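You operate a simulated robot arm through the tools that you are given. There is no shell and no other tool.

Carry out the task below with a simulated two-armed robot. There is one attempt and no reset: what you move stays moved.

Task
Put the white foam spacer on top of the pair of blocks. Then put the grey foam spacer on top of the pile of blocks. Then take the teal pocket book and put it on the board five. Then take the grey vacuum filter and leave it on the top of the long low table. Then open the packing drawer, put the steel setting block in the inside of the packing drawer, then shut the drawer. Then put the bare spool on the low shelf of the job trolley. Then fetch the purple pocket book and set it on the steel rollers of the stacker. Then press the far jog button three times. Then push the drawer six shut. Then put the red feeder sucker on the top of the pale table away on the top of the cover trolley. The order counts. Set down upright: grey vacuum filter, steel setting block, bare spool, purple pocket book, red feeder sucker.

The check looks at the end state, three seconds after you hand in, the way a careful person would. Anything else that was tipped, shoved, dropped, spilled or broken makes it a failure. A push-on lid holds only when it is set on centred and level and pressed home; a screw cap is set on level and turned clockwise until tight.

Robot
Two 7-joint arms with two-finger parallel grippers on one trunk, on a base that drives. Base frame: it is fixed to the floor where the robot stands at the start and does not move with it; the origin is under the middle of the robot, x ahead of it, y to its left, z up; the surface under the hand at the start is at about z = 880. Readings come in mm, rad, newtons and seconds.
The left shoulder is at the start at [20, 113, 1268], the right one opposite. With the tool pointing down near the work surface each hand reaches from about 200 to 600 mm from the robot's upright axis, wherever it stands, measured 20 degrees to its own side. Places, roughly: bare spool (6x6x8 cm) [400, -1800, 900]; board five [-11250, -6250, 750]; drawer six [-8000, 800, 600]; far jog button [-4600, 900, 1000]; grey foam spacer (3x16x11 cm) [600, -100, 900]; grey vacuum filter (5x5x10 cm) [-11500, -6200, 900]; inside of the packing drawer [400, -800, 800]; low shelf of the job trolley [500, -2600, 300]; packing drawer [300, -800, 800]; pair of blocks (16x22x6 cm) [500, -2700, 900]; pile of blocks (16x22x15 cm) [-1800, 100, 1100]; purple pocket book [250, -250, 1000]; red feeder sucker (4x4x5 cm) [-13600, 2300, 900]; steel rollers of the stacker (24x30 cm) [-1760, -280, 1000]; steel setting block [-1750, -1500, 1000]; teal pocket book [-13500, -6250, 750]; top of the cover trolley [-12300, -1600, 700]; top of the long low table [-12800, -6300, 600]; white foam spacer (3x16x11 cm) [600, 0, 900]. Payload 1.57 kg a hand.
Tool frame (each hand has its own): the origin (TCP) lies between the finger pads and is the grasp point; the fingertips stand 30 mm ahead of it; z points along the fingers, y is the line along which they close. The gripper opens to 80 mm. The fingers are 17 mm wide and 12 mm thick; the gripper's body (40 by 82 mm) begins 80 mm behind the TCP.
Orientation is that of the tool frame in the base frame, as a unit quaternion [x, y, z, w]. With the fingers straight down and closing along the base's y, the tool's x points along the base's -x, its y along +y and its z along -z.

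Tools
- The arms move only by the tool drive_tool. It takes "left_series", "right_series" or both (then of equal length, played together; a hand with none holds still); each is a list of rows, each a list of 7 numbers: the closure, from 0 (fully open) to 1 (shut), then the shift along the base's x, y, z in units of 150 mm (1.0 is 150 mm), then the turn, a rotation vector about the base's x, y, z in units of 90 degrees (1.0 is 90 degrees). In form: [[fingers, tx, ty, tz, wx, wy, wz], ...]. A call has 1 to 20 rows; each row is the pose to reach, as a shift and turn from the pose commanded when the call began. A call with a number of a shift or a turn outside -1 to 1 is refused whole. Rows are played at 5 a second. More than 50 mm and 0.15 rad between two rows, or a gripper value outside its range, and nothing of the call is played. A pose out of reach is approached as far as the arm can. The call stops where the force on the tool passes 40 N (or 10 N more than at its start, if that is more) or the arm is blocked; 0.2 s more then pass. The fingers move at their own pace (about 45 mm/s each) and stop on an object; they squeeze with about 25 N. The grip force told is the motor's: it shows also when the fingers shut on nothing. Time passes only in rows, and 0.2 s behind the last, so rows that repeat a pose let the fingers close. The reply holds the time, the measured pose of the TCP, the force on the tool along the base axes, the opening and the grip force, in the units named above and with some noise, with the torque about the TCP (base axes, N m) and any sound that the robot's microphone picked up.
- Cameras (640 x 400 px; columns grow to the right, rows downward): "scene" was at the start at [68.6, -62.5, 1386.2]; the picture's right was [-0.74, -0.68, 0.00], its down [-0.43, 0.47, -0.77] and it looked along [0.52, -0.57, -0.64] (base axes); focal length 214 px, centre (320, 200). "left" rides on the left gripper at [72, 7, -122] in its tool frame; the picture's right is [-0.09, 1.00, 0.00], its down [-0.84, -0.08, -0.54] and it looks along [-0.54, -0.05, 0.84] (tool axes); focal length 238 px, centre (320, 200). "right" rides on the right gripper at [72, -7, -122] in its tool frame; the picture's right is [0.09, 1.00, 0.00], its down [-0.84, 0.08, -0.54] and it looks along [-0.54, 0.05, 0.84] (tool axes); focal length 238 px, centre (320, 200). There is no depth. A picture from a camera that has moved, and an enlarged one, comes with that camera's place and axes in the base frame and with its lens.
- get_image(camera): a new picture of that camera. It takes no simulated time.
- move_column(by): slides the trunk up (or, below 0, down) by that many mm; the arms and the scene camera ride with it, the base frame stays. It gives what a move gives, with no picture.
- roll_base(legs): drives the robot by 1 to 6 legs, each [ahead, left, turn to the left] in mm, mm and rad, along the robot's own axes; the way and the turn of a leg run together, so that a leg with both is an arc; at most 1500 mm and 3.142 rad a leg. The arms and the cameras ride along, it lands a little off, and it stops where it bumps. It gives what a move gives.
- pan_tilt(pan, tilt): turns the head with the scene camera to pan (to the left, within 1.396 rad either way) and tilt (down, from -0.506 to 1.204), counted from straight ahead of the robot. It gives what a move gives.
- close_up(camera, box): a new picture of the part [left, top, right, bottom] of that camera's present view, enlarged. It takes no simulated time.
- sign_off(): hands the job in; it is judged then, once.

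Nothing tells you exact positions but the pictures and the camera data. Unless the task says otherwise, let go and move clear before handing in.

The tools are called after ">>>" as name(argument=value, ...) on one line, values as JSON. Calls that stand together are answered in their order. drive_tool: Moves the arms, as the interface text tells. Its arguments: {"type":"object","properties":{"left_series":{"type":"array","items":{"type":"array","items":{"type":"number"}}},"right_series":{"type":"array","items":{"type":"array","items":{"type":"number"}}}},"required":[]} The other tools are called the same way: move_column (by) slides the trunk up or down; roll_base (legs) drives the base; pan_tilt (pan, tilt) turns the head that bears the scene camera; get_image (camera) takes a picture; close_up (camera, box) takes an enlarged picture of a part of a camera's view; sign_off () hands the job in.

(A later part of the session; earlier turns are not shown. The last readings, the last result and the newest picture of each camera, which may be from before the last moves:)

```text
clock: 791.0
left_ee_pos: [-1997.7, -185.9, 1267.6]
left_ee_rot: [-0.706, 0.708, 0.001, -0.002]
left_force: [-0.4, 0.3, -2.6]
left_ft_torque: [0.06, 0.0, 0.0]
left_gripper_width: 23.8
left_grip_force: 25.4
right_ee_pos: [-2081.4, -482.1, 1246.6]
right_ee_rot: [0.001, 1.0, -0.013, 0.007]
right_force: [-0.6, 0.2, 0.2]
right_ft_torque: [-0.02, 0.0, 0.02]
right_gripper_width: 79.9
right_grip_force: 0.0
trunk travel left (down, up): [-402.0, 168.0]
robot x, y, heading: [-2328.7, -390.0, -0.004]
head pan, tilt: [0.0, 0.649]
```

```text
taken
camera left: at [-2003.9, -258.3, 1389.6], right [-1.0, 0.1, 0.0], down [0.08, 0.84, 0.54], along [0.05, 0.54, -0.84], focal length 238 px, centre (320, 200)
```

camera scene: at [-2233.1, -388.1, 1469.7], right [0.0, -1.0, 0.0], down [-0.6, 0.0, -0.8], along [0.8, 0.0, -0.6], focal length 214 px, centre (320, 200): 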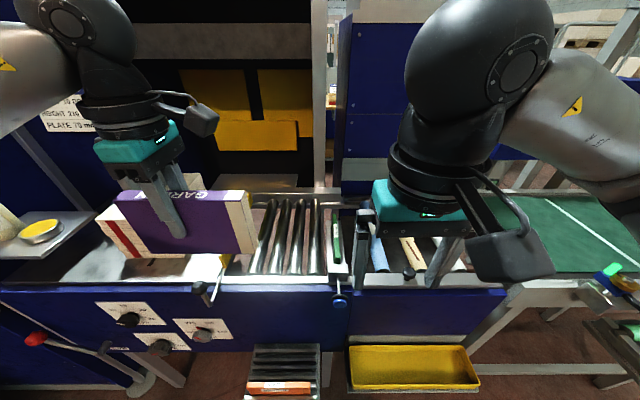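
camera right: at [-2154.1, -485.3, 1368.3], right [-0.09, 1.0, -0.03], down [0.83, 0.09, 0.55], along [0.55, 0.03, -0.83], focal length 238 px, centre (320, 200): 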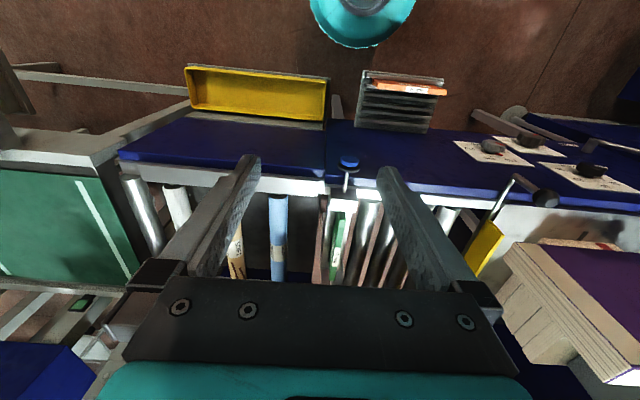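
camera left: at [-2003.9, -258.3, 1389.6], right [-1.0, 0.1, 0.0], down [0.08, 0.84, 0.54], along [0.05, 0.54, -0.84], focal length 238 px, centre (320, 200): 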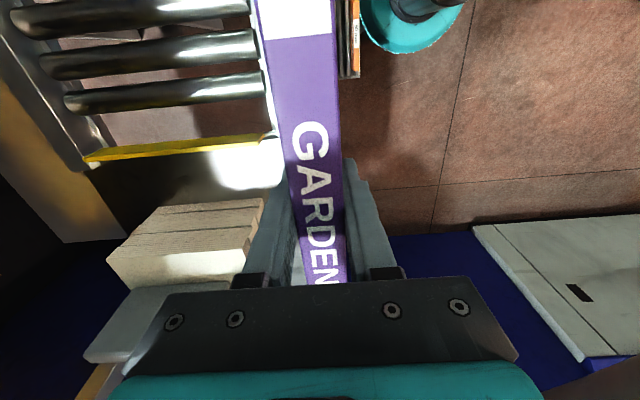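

I zoom in to find the rollers' extents and height.

>>> close_up(camera="scene", box=[200, 170, 380, 310])

>>> close_up(camera="right", box=[290, 150, 490, 290])

```text
2.86 times, centred on (290, 240) of scene
camera zoom: at [-2233.1, -388.1, 1469.7], right [0.0, -1.0, 0.0], down [-0.6, 0.0, -0.8], along [0.8, 0.0, -0.6], focal length 613 px, centre (406, 86)
```

zoom: 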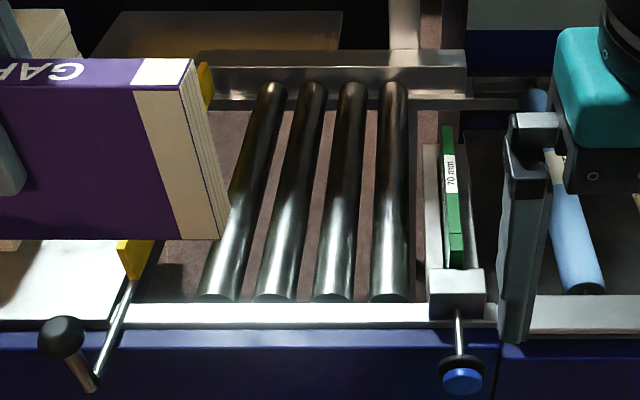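

```text
2.86 times, centred on (390, 220) of right
camera zoom: at [-2154.1, -485.3, 1368.3], right [-0.09, 1.0, -0.03], down [0.83, 0.09, 0.55], along [0.55, 0.03, -0.83], focal length 681 px, centre (120, 143)
```

zoom: 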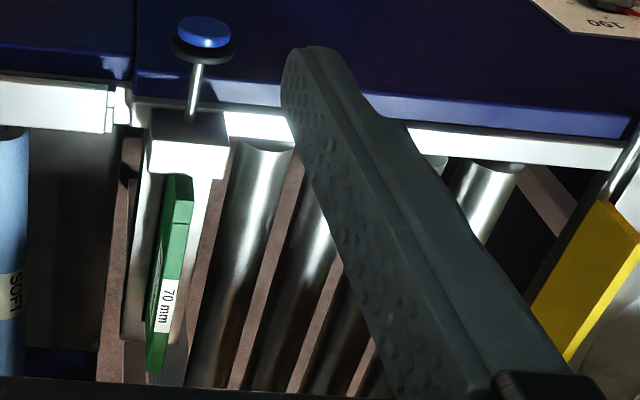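

Rollers span x -1908…-1610 and y -392…-203, tops near z ≈ 1005. I move 50 mm closer and carry the book over their middle.

>>> roll_base(legs=[[55, 0, 0.003]])

>>> drive_tool(left_series=[[1, 0, -0.3, 0, 0, 0, 0], [1, 0.1, -0.55, 0, 0, 0, 0], [1, 0.3, -0.73, 0, 0, 0, 0], [1, 0.6, -0.73, 0, 0, 0, 0], [1, 0.9, -0.73, 0, 0, 0, 0], [1, 1.0, -0.73, 0, 0, 0, 0], [1, 1.0, -0.73, 0, 0, 0, 0]])

>>> get_image(camera="scene")

>>> get_image(camera="left")

```text
clock: 792.0
left_ee_pos: [-1941.2, -186.8, 1266.4]
left_ee_rot: [-0.707, 0.708, 0.001, 0.0]
left_force: [0.3, -0.1, -3.3]
left_ft_torque: [0.04, 0.01, -0.01]
left_gripper_width: 23.8
left_grip_force: 24.6
right_ee_pos: [-2025.4, -480.5, 1247.5]
right_ee_rot: [-0.001, 1.0, -0.014, 0.006]
right_force: [0.5, 0.0, -0.6]
right_ft_torque: [0.01, 0.03, 0.02]
right_gripper_width: 79.7
right_grip_force: 0.0
trunk travel left (down, up): [-402.0, 168.0]
robot x, y, heading: [-2278.6, -392.1, -0.001]
head pan, tilt: [0.0, 0.649]
```

```text
clock: 793.6
left_ee_pos: [-1790.4, -296.5, 1267.5]
left_ee_rot: [-0.706, 0.708, 0.0, 0.0]
left_force: [-0.2, 0.6, -2.8]
left_ft_torque: [0.05, -0.01, -0.01]
left_gripper_width: 23.9
left_grip_force: 25.4
right_ee_pos: [-2026.6, -481.6, 1246.9]
right_ee_rot: [-0.001, 1.0, -0.014, 0.007]
right_force: [0.0, 0.4, 0.2]
right_ft_torque: [-0.04, 0.01, -0.04]
right_gripper_width: 79.8
right_grip_force: 0.0
trunk travel left (down, up): [-402.0, 168.0]
robot x, y, heading: [-2275.6, -386.6, 0.002]
head pan, tilt: [0.0, 0.649]
```

```text
taken
camera scene: at [-2178.1, -388.2, 1469.6], right [0.0, -1.0, 0.0], down [-0.6, 0.0, -0.8], along [0.8, 0.0, -0.6], focal length 214 px, centre (320, 200)
```

scene: 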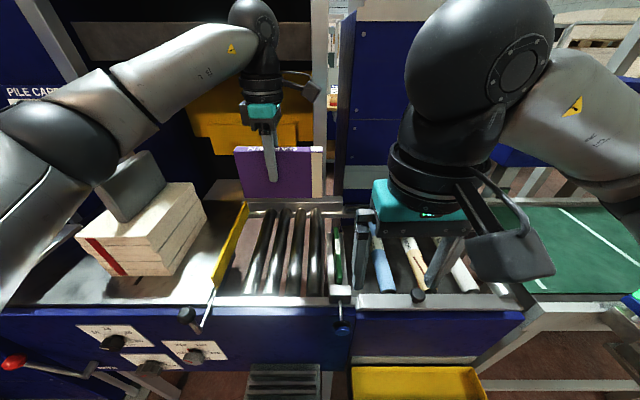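

```text
taken
camera left: at [-1798.5, -367.5, 1389.3], right [-1.0, 0.09, 0.0], down [0.08, 0.84, 0.54], along [0.05, 0.54, -0.84], focal length 238 px, centre (320, 200)
```

left: 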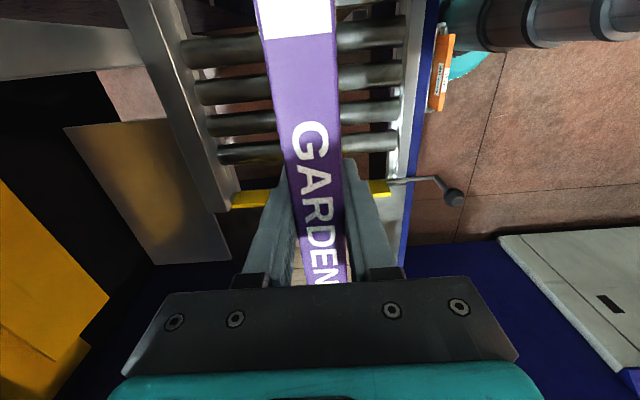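

The book is above the rollers. I shift 30 mm forward, then lower with the trunk so the elbow keeps its distance from the pile.

>>> drive_tool(left_series=[[1, 0.1, 0, 0, 0, 0, 0], [1, 0.2, 0, 0, 0, 0, 0], [1, 0.2, 0, 0, 0, 0, 0]])

>>> move_column(by=-150)

>>> get_image(camera="scene")

>>> get_image(camera="left")

>>> get_image(camera="right")

```text
clock: 794.4
left_ee_pos: [-1762.9, -295.8, 1267.8]
left_ee_rot: [-0.707, 0.707, 0.001, 0.0]
left_force: [0.4, 0.5, -3.1]
left_ft_torque: [0.05, 0.02, -0.03]
left_gripper_width: 23.7
left_grip_force: 25.1
right_ee_pos: [-2026.3, -482.3, 1246.5]
right_ee_rot: [-0.001, 1.0, -0.013, 0.008]
right_force: [-0.6, 0.2, 1.0]
right_ft_torque: [-0.01, 0.01, -0.02]
right_gripper_width: 79.6
right_grip_force: 0.1
trunk travel left (down, up): [-402.0, 168.0]
robot x, y, heading: [-2277.0, -388.6, 0.005]
head pan, tilt: [0.0, 0.649]
```

```text
clock: 796.1
left_ee_pos: [-1762.4, -296.1, 1118.5]
left_ee_rot: [-0.706, 0.708, 0.001, -0.001]
left_force: [0.4, -0.6, -3.5]
left_ft_torque: [0.01, -0.02, -0.02]
left_gripper_width: 23.7
left_grip_force: 25.0
right_ee_pos: [-2027.1, -481.7, 1097.4]
right_ee_rot: [-0.002, 1.0, -0.013, 0.007]
right_force: [-0.2, -0.4, 0.2]
right_ft_torque: [0.02, 0.02, 0.03]
right_gripper_width: 79.8
right_grip_force: 0.0
trunk travel left (down, up): [-252.0, 318.0]
robot x, y, heading: [-2277.2, -388.3, -0.004]
head pan, tilt: [0.0, 0.649]
```

```text
taken
camera scene: at [-2178.3, -388.0, 1319.7], right [0.0, -1.0, 0.0], down [-0.6, 0.0, -0.8], along [0.8, 0.0, -0.6], focal length 214 px, centre (320, 200)
```

scene: 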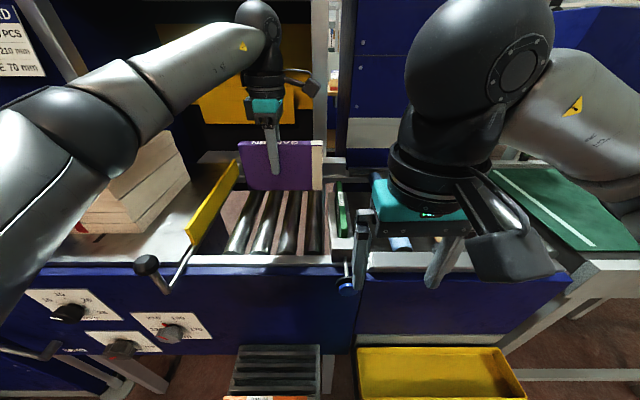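

```text
taken
camera left: at [-1769.0, -367.0, 1239.8], right [-1.0, 0.09, 0.0], down [0.08, 0.84, 0.54], along [0.05, 0.54, -0.84], focal length 238 px, centre (320, 200)
```

left: 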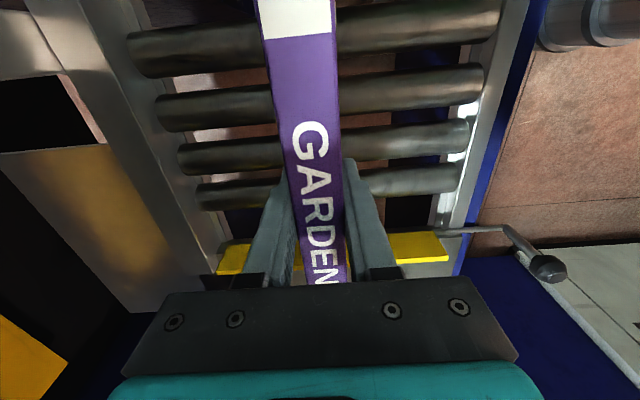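

```text
taken
camera right: at [-2099.0, -485.1, 1218.3], right [-0.09, 1.0, -0.03], down [0.83, 0.09, 0.55], along [0.55, 0.03, -0.83], focal length 238 px, centre (320, 200)
```

right: 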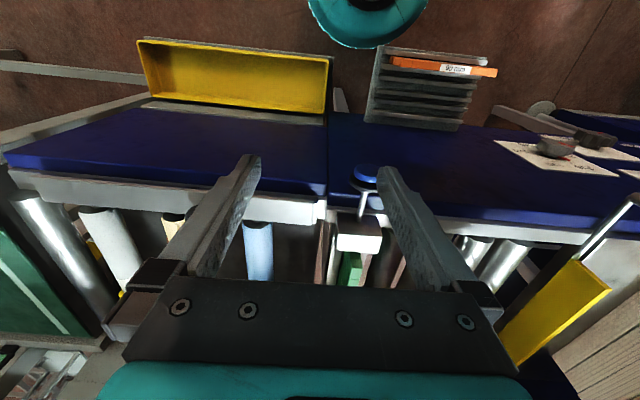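

Now the last few centimetres with the arm, in small steps.

>>> drive_tool(left_series=[[1, 0, 0, -0.1, 0, 0, 0], [1, 0, 0, -0.17, 0, 0, 0], [1, 0, 0, -0.2, 0, 0, 0], [1, 0, 0, -0.23, 0, 0, 0], [1, 0, 0, -0.23, 0, 0, 0]])

>>> close_up(camera="scene", box=[200, 120, 360, 260])

```text
clock: 797.3
left_ee_pos: [-1762.4, -296.3, 1082.8]
left_ee_rot: [-0.706, 0.708, 0.0, -0.001]
left_force: [0.0, 0.7, -2.0]
left_ft_torque: [0.01, -0.02, 0.01]
left_gripper_width: 24.0
left_grip_force: 25.1
right_ee_pos: [-2027.0, -481.3, 1096.9]
right_ee_rot: [-0.001, 1.0, -0.014, 0.007]
right_force: [0.4, 0.2, -0.5]
right_ft_torque: [-0.02, 0.02, -0.02]
right_gripper_width: 79.9
right_grip_force: 0.0
trunk travel left (down, up): [-252.0, 318.0]
robot x, y, heading: [-2275.6, -385.6, -0.001]
head pan, tilt: [0.0, 0.649]
```

```text
2.86 times, centred on (280, 190) of scene
camera zoom: at [-2178.2, -388.1, 1319.7], right [0.0, -1.0, 0.0], down [-0.6, 0.0, -0.8], along [0.8, 0.0, -0.6], focal length 613 px, centre (434, 229)
```

zoom: 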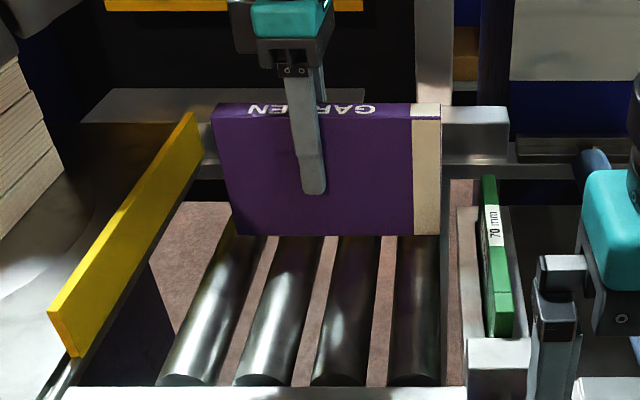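

Still free. I go on in small steps.

>>> drive_tool(left_series=[[1, 0, 0, -0.025, 0, 0, 0], [1, 0, 0, -0.05, 0, 0, 0], [1, 0, 0, -0.075, 0, 0, 0], [1, 0, 0, -0.1, 0, 0, 0], [1, 0, 0, -0.1, 0, 0, 0]])

```text
clock: 798.5
left_ee_pos: [-1762.4, -297.1, 1072.3]
left_ee_rot: [-0.706, 0.708, -0.003, 0.001]
left_force: [1.1, 0.7, 29.3]
left_ft_torque: [-0.36, 0.31, 0.02]
left_gripper_width: 23.9
left_grip_force: 24.7
right_ee_pos: [-2028.2, -481.8, 1099.1]
right_ee_rot: [-0.001, 1.0, -0.013, 0.007]
right_force: [-1.1, -0.2, 0.4]
right_ft_torque: [-0.02, -0.02, -0.01]
right_gripper_width: 80.0
right_grip_force: 0.0
trunk travel left (down, up): [-252.0, 318.0]
robot x, y, heading: [-2275.1, -388.7, -0.002]
head pan, tilt: [0.0, 0.649]
```

Firm contact. I ease the pressure, then open the fingers slowly.

>>> drive_tool(left_series=[[1, 0, 0, 0.018, 0, 0, 0], [1, 0, 0, 0.018, 0, 0, 0], [0.6, 0, 0, 0.018, 0, 0, 0], [0.4, 0, 0, 0.018, 0, 0, 0], [0.1, 0, 0, 0.018, 0, 0, 0], [0, 0, 0, 0.018, 0, 0, 0], [0, 0, 0, 0.018, 0, 0, 0]])

>>> close_up(camera="scene", box=[200, 120, 360, 260])

>>> get_image(camera="left")

```text
clock: 800.1
left_ee_pos: [-1762.7, -295.4, 1070.9]
left_ee_rot: [-0.707, 0.708, 0.001, -0.001]
left_force: [-0.5, -0.4, -0.7]
left_ft_torque: [0.01, 0.03, 0.01]
left_gripper_width: 80.1
left_grip_force: 0.1
right_ee_pos: [-2026.7, -481.7, 1097.9]
right_ee_rot: [-0.001, 1.0, -0.013, 0.007]
right_force: [0.3, -0.1, 0.6]
right_ft_torque: [0.0, -0.05, -0.04]
right_gripper_width: 80.1
right_grip_force: 0.1
trunk travel left (down, up): [-252.0, 318.0]
robot x, y, heading: [-2275.7, -386.5, -0.004]
head pan, tilt: [0.0, 0.649]
```

```text
2.86 times, centred on (280, 190) of scene
camera zoom: at [-2178.4, -388.1, 1319.7], right [0.0, -1.0, 0.0], down [-0.6, 0.0, -0.8], along [0.8, 0.0, -0.6], focal length 613 px, centre (434, 229)
```

zoom: 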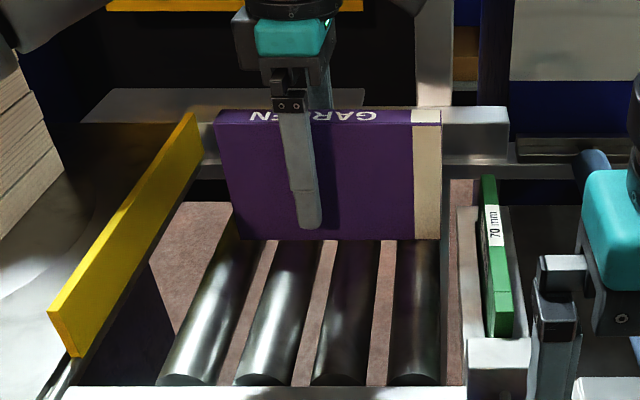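

```text
taken
camera left: at [-1769.2, -367.2, 1192.9], right [-1.0, 0.09, 0.0], down [0.08, 0.84, 0.54], along [0.05, 0.54, -0.84], focal length 238 px, centre (320, 200)
```

left: 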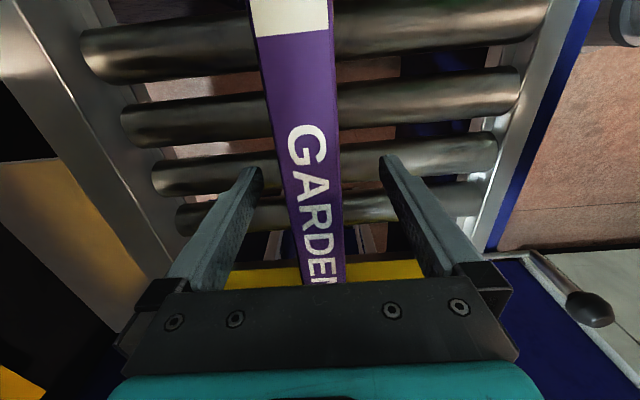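

The book stands on the rollers. I raise straight up with the trunk, back off, and check the scene.

>>> move_column(by=200)

>>> roll_base(legs=[[-350, 0, 0]])

>>> get_image(camera="scene")

>>> close_up(camera="scene", box=[160, 120, 400, 280])

```text
clock: 802.3
left_ee_pos: [-1762.2, -296.1, 1271.6]
left_ee_rot: [-0.706, 0.708, 0.0, -0.001]
left_force: [-0.1, 0.4, -1.6]
left_ft_torque: [0.02, 0.01, -0.02]
left_gripper_width: 80.3
left_grip_force: 0.0
right_ee_pos: [-2027.6, -482.0, 1297.2]
right_ee_rot: [-0.001, 1.0, -0.013, 0.007]
right_force: [-0.6, 0.0, 0.6]
right_ft_torque: [0.01, 0.02, 0.0]
right_gripper_width: 80.1
right_grip_force: 0.0
trunk travel left (down, up): [-452.0, 118.0]
robot x, y, heading: [-2273.5, -390.0, -0.003]
head pan, tilt: [0.0, 0.649]
```

```text
clock: 804.6
left_ee_pos: [-2108.9, -295.2, 1271.3]
left_ee_rot: [-0.706, 0.708, 0.0, 0.0]
left_force: [-0.9, -0.5, 0.8]
left_ft_torque: [-0.02, -0.01, 0.06]
left_gripper_width: 80.2
left_grip_force: 0.1
right_ee_pos: [-2373.0, -480.8, 1297.1]
right_ee_rot: [0.001, 1.0, -0.013, 0.008]
right_force: [-0.1, -0.5, 0.2]
right_ft_torque: [0.03, 0.0, -0.03]
right_gripper_width: 80.0
right_grip_force: 0.1
trunk travel left (down, up): [-452.0, 118.0]
robot x, y, heading: [-2620.9, -383.8, -0.003]
head pan, tilt: [0.0, 0.649]
```

```text
taken
camera scene: at [-2525.0, -387.7, 1519.7], right [0.0, -1.0, 0.0], down [-0.6, 0.0, -0.8], along [0.8, 0.0, -0.6], focal length 214 px, centre (320, 200)
```

scene: 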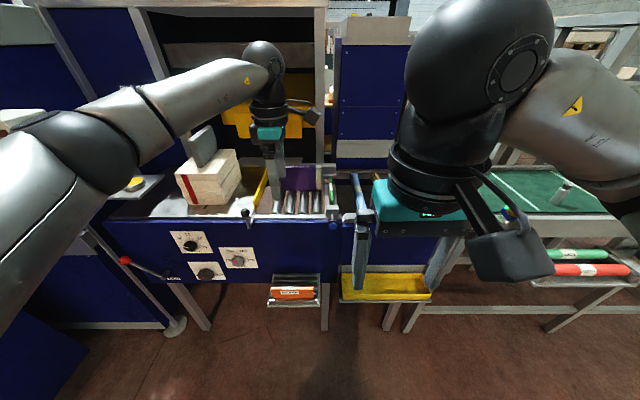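

```text
2.50 times, centred on (280, 200) of scene
camera zoom: at [-2525.0, -387.7, 1519.7], right [0.0, -1.0, 0.0], down [-0.6, 0.0, -0.8], along [0.8, 0.0, -0.6], focal length 536 px, centre (420, 200)
```

zoom: 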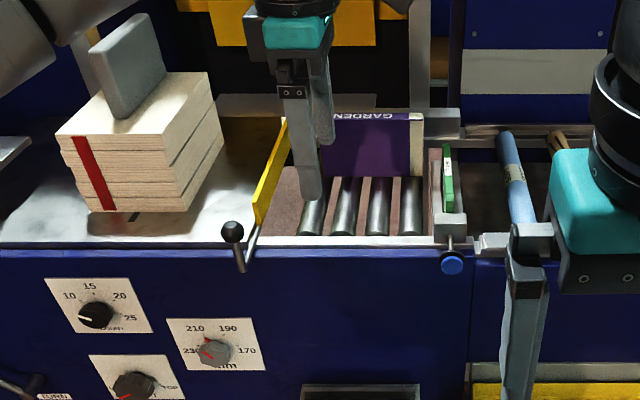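

All stands well. Next, the far jog button near [-4600, 900]. I unwind the left hand, bring the trunk down, turn around and look.

>>> drive_tool(left_series=[[0, -0.1, 0, 0, 0, 0, -0.09], [0, -0.2, 0, 0, 0, 0, -0.18], [0, -0.3, 0, 0, 0, 0, -0.27], [0, -0.4, 0, 0, 0, 0, -0.36], [0, -0.5, 0.05, 0, 0, 0, -0.45], [0, -0.6, 0.1, 0, 0, 0, -0.54], [0, -0.7, 0.15, 0, 0, 0, -0.63], [0, -0.8, 0.2, 0, 0, 0, -0.72], [0, -0.9, 0.25, 0, 0, 0, -0.81], [0, -1.0, 0.3, 0, 0, 0, -0.9], [0, -1.0, 0.35, 0, 0, 0, -0.99], [0, -1.0, 0.4, 0, 0, 0, -1.0], [0, -1.0, 0.4, 0, 0, 0, -1.0]])

>>> roll_base(legs=[[-150, 0, 0], [0, 0, 1.5708], [0, 0, 1.3]])

>>> pan_tilt(pan=0.0, tilt=0.3)

>>> get_image(camera="scene")

>>> pan_tilt(pan=-0.8, tilt=0.3)

>>> get_image(camera="scene")

```text
clock: 807.4
left_ee_pos: [-2257.4, -235.2, 1270.5]
left_ee_rot: [0.002, 1.0, 0.001, 0.0]
left_force: [-0.3, -0.5, -1.0]
left_ft_torque: [0.0, -0.01, 0.0]
left_gripper_width: 80.1
left_grip_force: 0.1
right_ee_pos: [-2372.3, -480.6, 1298.1]
right_ee_rot: [-0.001, 1.0, -0.013, 0.007]
right_force: [-0.9, -0.2, -0.6]
right_ft_torque: [0.0, 0.01, 0.0]
right_gripper_width: 80.1
right_grip_force: 0.0
trunk travel left (down, up): [-452.0, 118.0]
robot x, y, heading: [-2620.9, -388.1, -0.004]
head pan, tilt: [0.0, 0.649]
```

```text
clock: 815.8
left_ee_pos: [-3162.4, -435.4, 1271.4]
left_ee_rot: [0.99, -0.138, 0.0, 0.002]
left_force: [0.7, -0.2, -0.4]
left_ft_torque: [0.0, -0.03, 0.01]
left_gripper_width: 79.9
left_grip_force: 0.0
right_ee_pos: [-2985.5, -229.9, 1298.7]
right_ee_rot: [0.99, -0.137, -0.005, -0.014]
right_force: [0.3, 0.8, 0.0]
right_ft_torque: [-0.01, 0.0, 0.0]
right_gripper_width: 80.1
right_grip_force: 0.0
trunk travel left (down, up): [-452.0, 118.0]
robot x, y, heading: [-2769.9, -387.9, 2.872]
head pan, tilt: [0.0, 0.649]
```

```text
clock: 816.6
left_ee_pos: [-3163.0, -434.1, 1271.2]
left_ee_rot: [0.99, -0.138, 0.0, 0.0]
left_force: [-1.2, 0.5, -0.1]
left_ft_torque: [-0.04, 0.01, -0.04]
left_gripper_width: 80.2
left_grip_force: 0.0
right_ee_pos: [-2985.3, -230.0, 1296.7]
right_ee_rot: [0.991, -0.137, -0.006, -0.014]
right_force: [0.6, -0.4, -0.1]
right_ft_torque: [0.02, 0.02, 0.01]
right_gripper_width: 80.1
right_grip_force: 0.0
trunk travel left (down, up): [-452.0, 118.0]
robot x, y, heading: [-2768.3, -388.0, 2.861]
head pan, tilt: [0.0, 0.3]
```

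```text
taken
camera scene: at [-2869.6, -359.1, 1551.4], right [0.27, 0.96, 0.0], down [0.29, -0.08, -0.96], along [-0.92, 0.26, -0.3], focal length 214 px, centre (320, 200)
```

scene: 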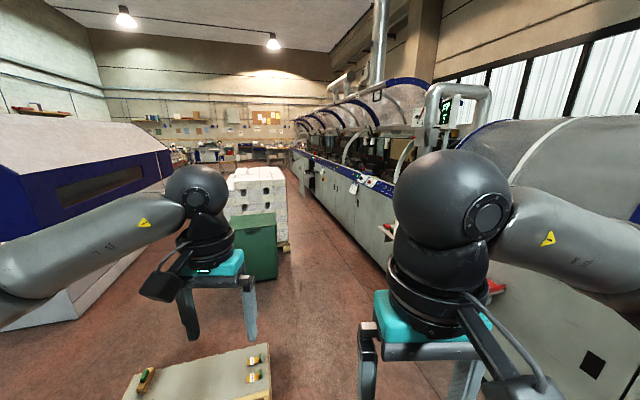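

```text
clock: 817.7
left_ee_pos: [-3162.6, -436.5, 1271.2]
left_ee_rot: [0.99, -0.138, 0.0, 0.001]
left_force: [0.4, -0.2, 0.9]
left_ft_torque: [0.0, 0.01, 0.02]
left_gripper_width: 80.2
left_grip_force: 0.0
right_ee_pos: [-2985.3, -230.4, 1298.3]
right_ee_rot: [0.991, -0.136, -0.005, -0.014]
right_force: [0.3, -0.3, -0.6]
right_ft_torque: [0.02, -0.02, -0.03]
right_gripper_width: 79.8
right_grip_force: 0.0
trunk travel left (down, up): [-452.0, 118.0]
robot x, y, heading: [-2773.7, -388.2, 2.866]
head pan, tilt: [-0.799, 0.3]
```

```text
taken
camera scene: at [-2824.2, -302.5, 1551.4], right [0.88, 0.48, 0.0], down [0.14, -0.26, -0.96], along [-0.45, 0.84, -0.3], focal length 214 px, centre (320, 200)
```

scene: 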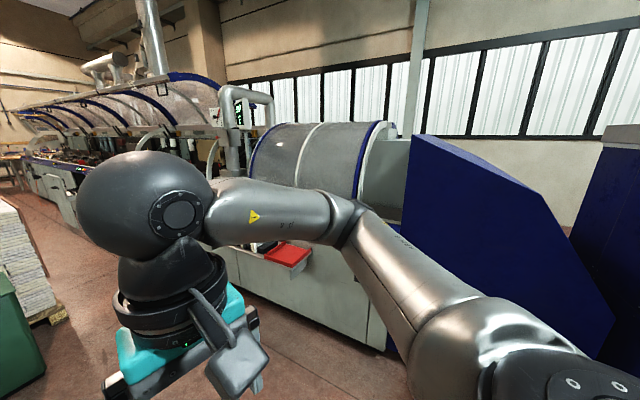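

The press's front runs along y ≈ 970, with controls on its face. I turn to face it and slide along to x ≈ -4600.

>>> roll_base(legs=[[0, 0, -1.295], [450, 0, 0], [0, 950, 0], [0, 880, 0]])

>>> move_column(by=-130)

>>> pan_tilt(pan=0.0, tilt=0.4)

>>> get_image(camera="scene")

>>> close_up(camera="scene", box=[160, 120, 480, 320])

```text
clock: 832.5
left_ee_pos: [-4756.0, 437.3, 1271.4]
left_ee_rot: [-0.706, 0.708, -0.001, 0.001]
left_force: [0.3, -0.7, 0.5]
left_ft_torque: [-0.05, -0.03, 0.02]
left_gripper_width: 80.4
left_grip_force: 0.1
right_ee_pos: [-4510.6, 321.3, 1296.7]
right_ee_rot: [-0.707, 0.708, -0.004, 0.015]
right_force: [-0.8, 0.9, -0.5]
right_ft_torque: [-0.01, 0.0, -0.03]
right_gripper_width: 79.9
right_grip_force: 0.1
trunk travel left (down, up): [-452.0, 118.0]
robot x, y, heading: [-4603.1, 74.5, 1.563]
head pan, tilt: [-0.799, 0.3]
```

```text
clock: 834.1
left_ee_pos: [-4755.8, 436.3, 1140.9]
left_ee_rot: [-0.706, 0.708, 0.001, -0.001]
left_force: [0.2, 0.6, 0.2]
left_ft_torque: [0.02, -0.03, -0.03]
left_gripper_width: 80.0
left_grip_force: 0.0
right_ee_pos: [-4509.9, 322.1, 1167.6]
right_ee_rot: [0.707, -0.707, 0.004, -0.014]
right_force: [0.2, -0.7, 0.3]
right_ft_torque: [-0.02, 0.0, 0.02]
right_gripper_width: 79.9
right_grip_force: 0.0
trunk travel left (down, up): [-322.0, 248.0]
robot x, y, heading: [-4605.3, 73.8, 1.57]
head pan, tilt: [-0.799, 0.3]
```

```text
clock: 835.2
left_ee_pos: [-4755.1, 436.9, 1140.5]
left_ee_rot: [-0.707, 0.708, 0.001, -0.001]
left_force: [-0.7, 0.2, -0.4]
left_ft_torque: [0.03, -0.01, 0.0]
left_gripper_width: 79.8
left_grip_force: 0.1
right_ee_pos: [-4510.1, 320.3, 1166.6]
right_ee_rot: [-0.707, 0.707, -0.004, 0.015]
right_force: [-1.0, -0.3, -0.1]
right_ft_torque: [0.0, -0.02, 0.02]
right_gripper_width: 79.8
right_grip_force: 0.1
trunk travel left (down, up): [-322.0, 248.0]
robot x, y, heading: [-4606.9, 71.8, 1.566]
head pan, tilt: [0.0, 0.4]
```

```text
taken
camera scene: at [-4602.6, 175.2, 1412.2], right [1.0, 0.0, 0.0], down [0.0, -0.39, -0.92], along [0.0, 0.92, -0.39], focal length 214 px, centre (320, 200)
```

scene: 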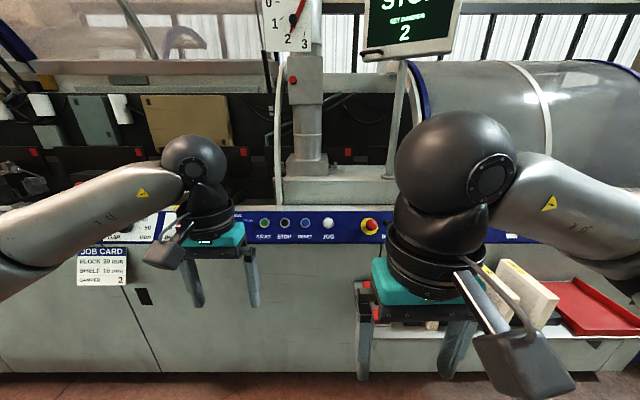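

```text
2.00 times, centred on (320, 220) of scene
camera zoom: at [-4602.6, 175.2, 1412.2], right [1.0, 0.0, 0.0], down [0.0, -0.39, -0.92], along [0.0, 0.92, -0.39], focal length 429 px, centre (320, 160)
```

zoom: 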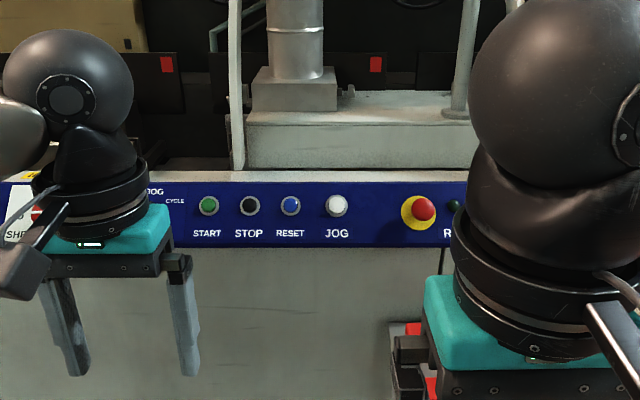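

There is a white JOG button at about [-4568, ~950, 985]. I check the rest of the strip for other jog buttons to be sure which is "far".

>>> pan_tilt(pan=0.7, tilt=0.4)

>>> get_image(camera="scene")

>>> close_up(camera="scene", box=[100, 100, 420, 300])

>>> pan_tilt(pan=-0.7, tilt=0.4)

>>> get_image(camera="scene")

```text
clock: 836.3
left_ee_pos: [-4756.9, 436.5, 1139.8]
left_ee_rot: [-0.706, 0.708, 0.001, -0.001]
left_force: [1.1, 0.1, 0.1]
left_ft_torque: [0.01, 0.03, 0.0]
left_gripper_width: 80.0
left_grip_force: 0.0
right_ee_pos: [-4510.9, 322.5, 1167.1]
right_ee_rot: [-0.707, 0.707, -0.004, 0.014]
right_force: [0.0, 1.2, 0.0]
right_ft_torque: [-0.01, -0.01, -0.02]
right_gripper_width: 80.1
right_grip_force: 0.0
trunk travel left (down, up): [-322.0, 248.0]
robot x, y, heading: [-4603.4, 70.7, 1.571]
head pan, tilt: [0.7, 0.4]
```

```text
taken
camera scene: at [-4662.4, 153.6, 1412.2], right [0.77, 0.64, 0.0], down [0.25, -0.3, -0.92], along [-0.59, 0.71, -0.39], focal length 214 px, centre (320, 200)
```

scene: 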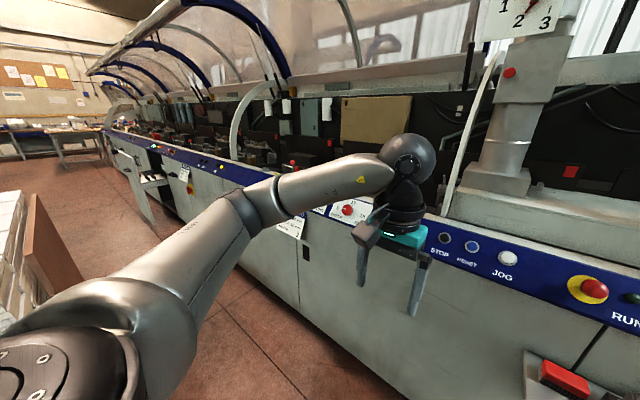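

```text
2.00 times, centred on (260, 200) of scene
camera zoom: at [-4662.4, 153.6, 1412.2], right [0.77, 0.64, 0.0], down [0.25, -0.3, -0.92], along [-0.59, 0.71, -0.39], focal length 429 px, centre (440, 200)
```

zoom: 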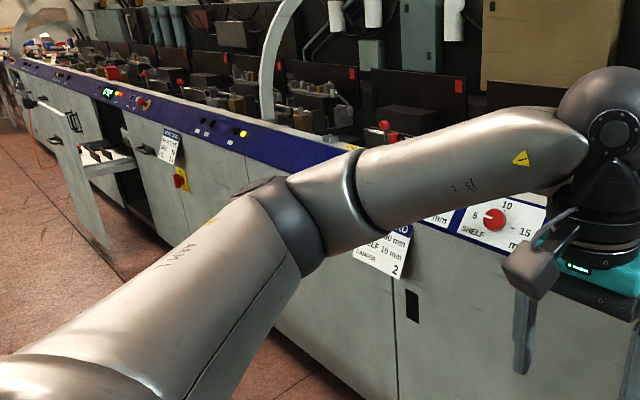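

```text
clock: 837.8
left_ee_pos: [-4756.0, 436.9, 1140.1]
left_ee_rot: [-0.707, 0.708, 0.001, -0.001]
left_force: [-0.8, 0.3, -0.9]
left_ft_torque: [0.01, 0.0, 0.0]
left_gripper_width: 79.9
left_grip_force: 0.1
right_ee_pos: [-4509.8, 321.9, 1167.4]
right_ee_rot: [-0.707, 0.707, -0.005, 0.014]
right_force: [-0.7, -0.2, 0.6]
right_ft_torque: [0.03, 0.0, -0.01]
right_gripper_width: 80.1
right_grip_force: 0.1
trunk travel left (down, up): [-322.0, 248.0]
robot x, y, heading: [-4604.3, 73.8, 1.566]
head pan, tilt: [-0.7, 0.4]
```

```text
taken
camera scene: at [-4543.2, 153.4, 1412.2], right [0.76, -0.64, 0.0], down [-0.25, -0.3, -0.92], along [0.59, 0.7, -0.39], focal length 214 px, centre (320, 200)
```

scene: 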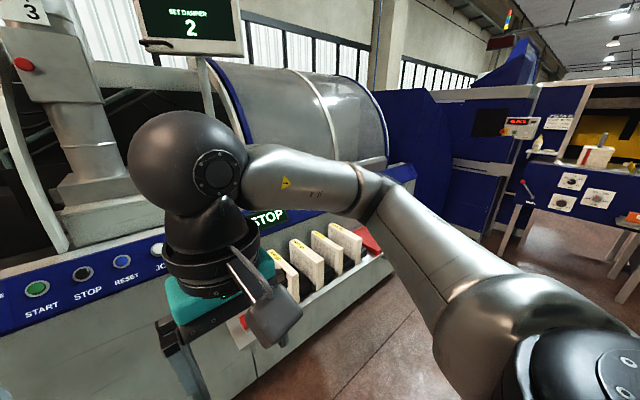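

The JOG at about [-4572, 852, 1036] matches the named place. I study the strip's slope with the hand cameras.

>>> pan_tilt(pan=0.0, tilt=0.5)

>>> roll_base(legs=[[230, 0, 0.003]])

>>> get_image(camera="left")

>>> get_image(camera="scene")

>>> get_image(camera="right")

```text
clock: 838.9
left_ee_pos: [-4755.2, 436.4, 1141.9]
left_ee_rot: [-0.707, 0.707, 0.001, -0.001]
left_force: [-1.1, -0.6, -0.9]
left_ft_torque: [0.02, 0.02, 0.04]
left_gripper_width: 79.8
left_grip_force: 0.0
right_ee_pos: [-4510.8, 320.2, 1168.7]
right_ee_rot: [-0.707, 0.707, -0.005, 0.013]
right_force: [0.6, 0.1, -0.3]
right_ft_torque: [0.0, 0.01, 0.0]
right_gripper_width: 80.1
right_grip_force: 0.1
trunk travel left (down, up): [-322.0, 248.0]
robot x, y, heading: [-4604.5, 69.9, 1.569]
head pan, tilt: [0.0, 0.499]
```

```text
clock: 840.6
left_ee_pos: [-4757.8, 666.4, 1140.5]
left_ee_rot: [0.708, -0.706, -0.001, 0.002]
left_force: [0.1, -0.3, 0.2]
left_ft_torque: [0.05, -0.03, 0.02]
left_gripper_width: 79.7
left_grip_force: 0.0
right_ee_pos: [-4510.6, 552.2, 1166.9]
right_ee_rot: [0.708, -0.706, 0.005, -0.013]
right_force: [-0.7, -0.1, 0.0]
right_ft_torque: [-0.03, -0.04, -0.01]
right_gripper_width: 80.0
right_grip_force: 0.0
trunk travel left (down, up): [-322.0, 248.0]
robot x, y, heading: [-4601.4, 303.7, 1.57]
head pan, tilt: [0.0, 0.499]
```

```text
taken
camera left: at [-4763.4, 595.3, 1262.4], right [-1.0, 0.09, 0.0], down [0.08, 0.84, 0.54], along [0.05, 0.54, -0.84], focal length 238 px, centre (320, 200)
```

left: 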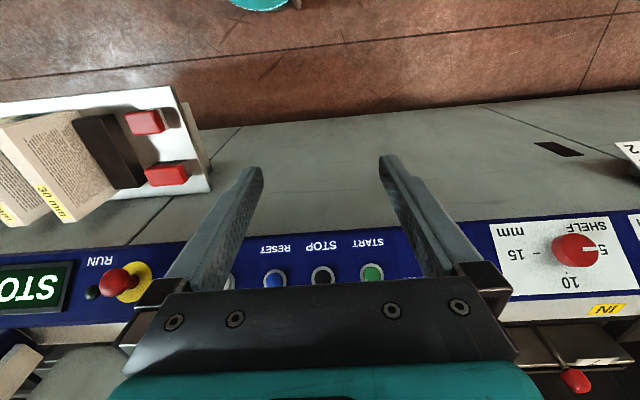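

```text
taken
camera scene: at [-4603.1, 404.6, 1403.0], right [1.0, 0.0, 0.0], down [0.0, -0.48, -0.88], along [0.0, 0.88, -0.48], focal length 214 px, centre (320, 200)
```

scene: 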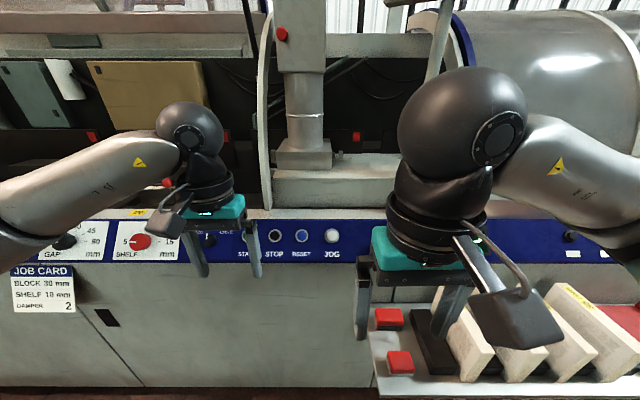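

```text
taken
camera right: at [-4506.3, 478.9, 1288.2], right [-1.0, -0.1, -0.03], down [-0.09, 0.83, 0.55], along [-0.03, 0.55, -0.83], focal length 238 px, centre (320, 200)
```

right: 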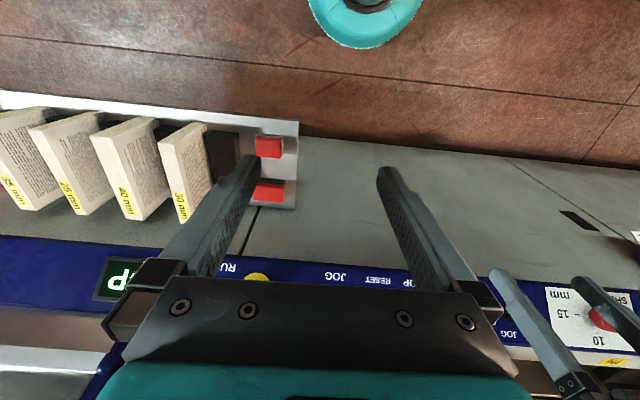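

Buttons sit on a face leaning back about 19°; JOG is at about [-4570, 912, 1004]. I pitch the right hand 70° forward, fingers closed, to press along its normal.

>>> drive_tool(right_series=[[1, -0.04, 0.06, -0.05, 0.087, 0, 0], [1, -0.08, 0.12, -0.1, 0.173, 0, 0], [1, -0.12, 0.18, -0.15, 0.26, 0, 0], [1, -0.16, 0.24, -0.2, 0.347, 0, 0], [1, -0.2, 0.3, -0.25, 0.433, 0, 0], [1, -0.24, 0.36, -0.3, 0.52, 0, 0], [1, -0.28, 0.42, -0.35, 0.607, 0, 0], [1, -0.32, 0.5, -0.4, 0.693, 0, 0], [1, -0.4, 0.6, -0.5, 0.78, 0, 0], [1, -0.4, 0.6, -0.5, 0.78, 0, 0]])

>>> get_image(camera="right")

>>> get_image(camera="scene")

```text
clock: 842.9
left_ee_pos: [-4756.4, 665.9, 1140.1]
left_ee_rot: [0.707, -0.707, 0.0, 0.001]
left_force: [-0.6, 0.1, 0.4]
left_ft_torque: [0.03, 0.02, 0.0]
left_gripper_width: 80.1
left_grip_force: 0.0
right_ee_pos: [-4574.8, 645.1, 1089.1]
right_ee_rot: [-0.57, 0.58, 0.402, 0.42]
right_force: [-0.4, -0.4, -0.9]
right_ft_torque: [0.0, 0.0, 0.03]
right_gripper_width: 0.0
right_grip_force: 21.0
right hand out of reach, approached as far as the arm can: row 3, 4, 5, 6, 7, 8, 9, 10
trunk travel left (down, up): [-322.0, 248.0]
robot x, y, heading: [-4602.7, 304.4, 1.573]
head pan, tilt: [0.0, 0.499]
```

```text
taken
camera right: at [-4570.0, 506.6, 1060.3], right [-1.0, 0.0, -0.1], down [-0.09, -0.24, 0.97], along [-0.03, 0.97, 0.24], focal length 238 px, centre (320, 200)
```

right: 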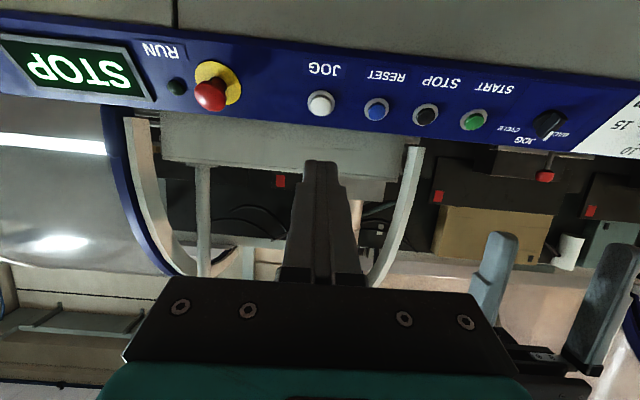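

```text
taken
camera scene: at [-4602.4, 403.9, 1403.0], right [1.0, 0.0, 0.0], down [0.0, -0.48, -0.88], along [0.0, 0.88, -0.48], focal length 214 px, centre (320, 200)
```

scene: 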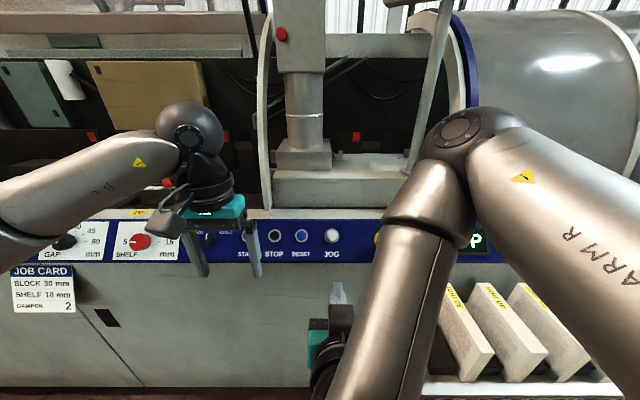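

JOG confirmed at about [-4569, 905, 1003]. I approach to about 50 mm in front of it along the press direction.

>>> drive_tool(right_series=[[1, 0.01, 0.3, -0.1, 0, 0, 0], [1, 0.02, 0.6, -0.2, 0, 0, 0], [1, 0.03, 0.9, -0.3, 0, 0, 0], [1, 0.03, 1.0, -0.33, 0, 0, 0], [1, 0.03, 1.0, -0.33, 0, 0, 0]])

>>> get_image(camera="right")

>>> close_up(camera="scene", box=[240, 180, 440, 320])

```text
clock: 844.0
left_ee_pos: [-4757.2, 667.4, 1139.6]
left_ee_rot: [-0.707, 0.707, 0.0, 0.0]
left_force: [0.6, -1.0, 1.1]
left_ft_torque: [0.0, -0.02, 0.0]
left_gripper_width: 79.8
left_grip_force: 0.1
right_ee_pos: [-4570.6, 795.4, 1039.1]
right_ee_rot: [-0.572, 0.58, 0.402, 0.418]
right_force: [-0.3, 1.2, 0.0]
right_ft_torque: [-0.01, 0.01, 0.02]
right_gripper_width: 0.0
right_grip_force: 21.2
trunk travel left (down, up): [-322.0, 248.0]
robot x, y, heading: [-4601.2, 302.9, 1.57]
head pan, tilt: [0.0, 0.499]
```

```text
taken
camera right: at [-4565.8, 657.0, 1011.5], right [-0.99, -0.01, -0.1], down [-0.09, -0.24, 0.97], along [-0.03, 0.97, 0.24], focal length 238 px, centre (320, 200)
```

right: 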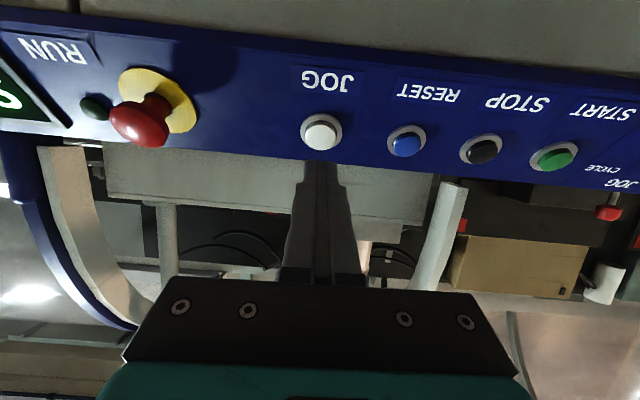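

```text
2.86 times, centred on (340, 250) of scene
camera zoom: at [-4603.1, 403.7, 1403.0], right [1.0, 0.0, 0.0], down [0.0, -0.48, -0.88], along [0.0, 0.88, -0.48], focal length 613 px, centre (263, 57)
```

zoom: 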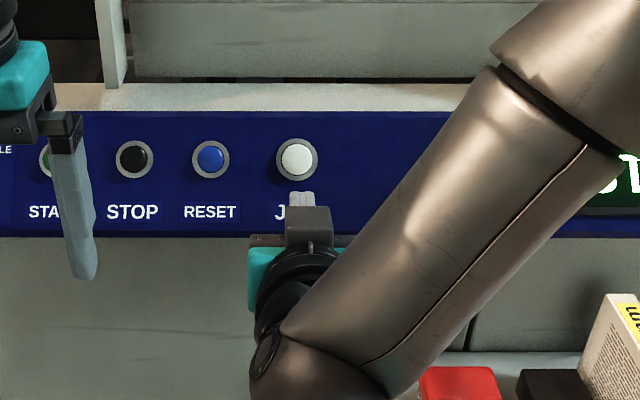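

The fingertip line meets the button. I approach to about 15 mm from it.

>>> drive_tool(right_series=[[1, 0, 0.2, -0.07, 0, 0, 0], [1, 0, 0.41, -0.14, 0, 0, 0], [1, 0, 0.41, -0.14, 0, 0, 0]])

>>> get_image(camera="right")

>>> close_up(camera="scene", box=[280, 200, 400, 280])

```text
clock: 844.9
left_ee_pos: [-4756.4, 665.3, 1141.4]
left_ee_rot: [0.708, -0.706, 0.0, 0.001]
left_force: [-0.3, -0.2, 0.6]
left_ft_torque: [-0.01, 0.0, 0.01]
left_gripper_width: 79.9
left_grip_force: 0.0
right_ee_pos: [-4570.5, 857.0, 1019.5]
right_ee_rot: [-0.572, 0.58, 0.402, 0.418]
right_force: [-0.4, -0.1, 0.0]
right_ft_torque: [-0.01, -0.02, -0.01]
right_gripper_width: 0.0
right_grip_force: 21.0
trunk travel left (down, up): [-322.0, 248.0]
robot x, y, heading: [-4609.3, 301.3, 1.571]
head pan, tilt: [0.0, 0.499]
```

```text
taken
camera right: at [-4565.3, 718.1, 989.9], right [-0.99, -0.01, -0.1], down [-0.09, -0.24, 0.97], along [-0.03, 0.97, 0.24], focal length 238 px, centre (320, 200)
```

right: 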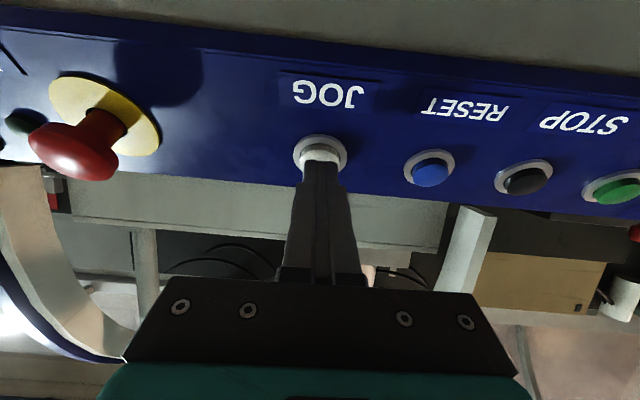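

```text
5.00 times, centred on (340, 240) of scene
camera zoom: at [-4603.0, 403.5, 1403.1], right [1.0, 0.0, 0.0], down [0.0, -0.48, -0.88], along [0.0, 0.88, -0.48], focal length 1072 px, centre (220, 0)
```

zoom: 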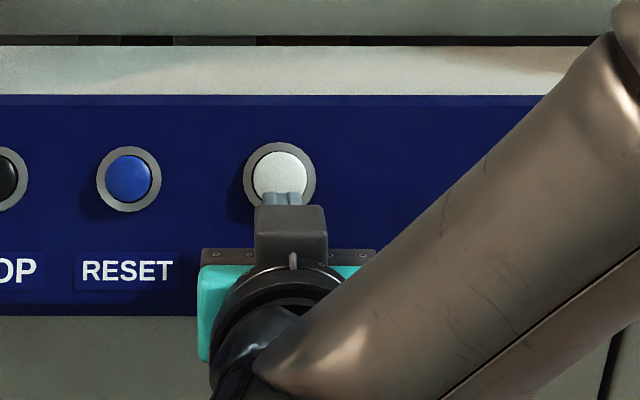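

Nearly touching. I push forward in small steps and watch the force and any click.

>>> drive_tool(right_series=[[1, 0, 0.063, -0.0215, 0, 0, 0], [1, 0, 0.0945, -0.032, 0, 0, 0], [1, 0, 0.113, -0.0386, 0, 0, 0], [1, 0, 0.126, -0.043, 0, 0, 0]])

```text
clock: 845.9
left_ee_pos: [-4757.9, 665.9, 1140.4]
left_ee_rot: [0.708, -0.706, 0.0, 0.001]
left_force: [-0.6, 0.2, -0.1]
left_ft_torque: [0.0, 0.01, 0.0]
left_gripper_width: 80.0
left_grip_force: 0.1
right_ee_pos: [-4571.4, 874.4, 1013.1]
right_ee_rot: [-0.572, 0.58, 0.402, 0.418]
right_force: [0.0, -2.3, 0.9]
right_ft_torque: [-0.05, -0.02, 0.0]
right_gripper_width: 0.0
right_grip_force: 21.5
trunk travel left (down, up): [-322.0, 248.0]
robot x, y, heading: [-4606.2, 302.0, 1.568]
head pan, tilt: [0.0, 0.499]
```

First touch (about 2 N). I press on a few millimetres.

>>> drive_tool(right_series=[[1, 0, 0.0126, -0.0043, 0, 0, 0], [1, 0, 0.0252, -0.0086, 0, 0, 0], [1, 0, 0.0378, -0.0129, 0, 0, 0]])

```text
clock: 846.6
left_ee_pos: [-4755.8, 663.4, 1141.3]
left_ee_rot: [-0.707, 0.707, 0.001, 0.0]
left_force: [0.1, -0.2, -0.4]
left_ft_torque: [0.0, 0.01, -0.02]
left_gripper_width: 80.1
left_grip_force: 0.0
right_ee_pos: [-4570.7, 878.9, 1012.0]
right_ee_rot: [-0.572, 0.579, 0.403, 0.418]
right_force: [1.8, -15.9, 4.7]
right_ft_torque: [-0.14, 0.0, -0.08]
right_gripper_width: 0.1
right_grip_force: 21.2
trunk travel left (down, up): [-322.0, 248.0]
robot x, y, heading: [-4604.3, 304.9, 1.57]
head pan, tilt: [0.0, 0.499]
heard: click
```

Click one. I release fully (12 mm back).

>>> drive_tool(right_series=[[1, 0, -0.04, 0.0136, 0, 0, 0], [1, 0, -0.0756, 0.0258, 0, 0, 0], [1, 0, -0.0756, 0.0258, 0, 0, 0]])

>>> drive_tool(right_series=[[1, 0, 0.04, -0.0136, 0, 0, 0], [1, 0, 0.055, -0.0187, 0, 0, 0], [1, 0, 0.066, -0.0225, 0, 0, 0], [1, 0, 0.0756, -0.0258, 0, 0, 0]])

```text
clock: 847.5
left_ee_pos: [-4756.2, 665.6, 1140.7]
left_ee_rot: [0.708, -0.706, 0.0, 0.0]
left_force: [-0.3, 0.4, 1.3]
left_ft_torque: [0.0, 0.0, 0.04]
left_gripper_width: 79.9
left_grip_force: 0.0
right_ee_pos: [-4569.7, 871.4, 1013.3]
right_ee_rot: [-0.571, 0.58, 0.402, 0.42]
right_force: [0.4, -0.7, -0.6]
right_ft_torque: [0.01, 0.01, 0.03]
right_gripper_width: 0.0
right_grip_force: 20.9
trunk travel left (down, up): [-322.0, 248.0]
robot x, y, heading: [-4604.3, 305.7, 1.572]
head pan, tilt: [0.0, 0.499]
```

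```text
clock: 848.5
left_ee_pos: [-4756.9, 663.2, 1142.0]
left_ee_rot: [0.707, -0.707, -0.002, 0.001]
left_force: [-0.1, 1.0, 0.0]
left_ft_torque: [0.01, -0.01, 0.04]
left_gripper_width: 80.0
left_grip_force: 0.0
right_ee_pos: [-4571.1, 879.7, 1010.8]
right_ee_rot: [-0.571, 0.58, 0.403, 0.418]
right_force: [0.8, -15.9, 5.7]
right_ft_torque: [-0.15, -0.01, -0.03]
right_gripper_width: 0.1
right_grip_force: 21.2
trunk travel left (down, up): [-322.0, 248.0]
robot x, y, heading: [-4606.9, 303.4, 1.572]
head pan, tilt: [0.0, 0.499]
heard: click
```

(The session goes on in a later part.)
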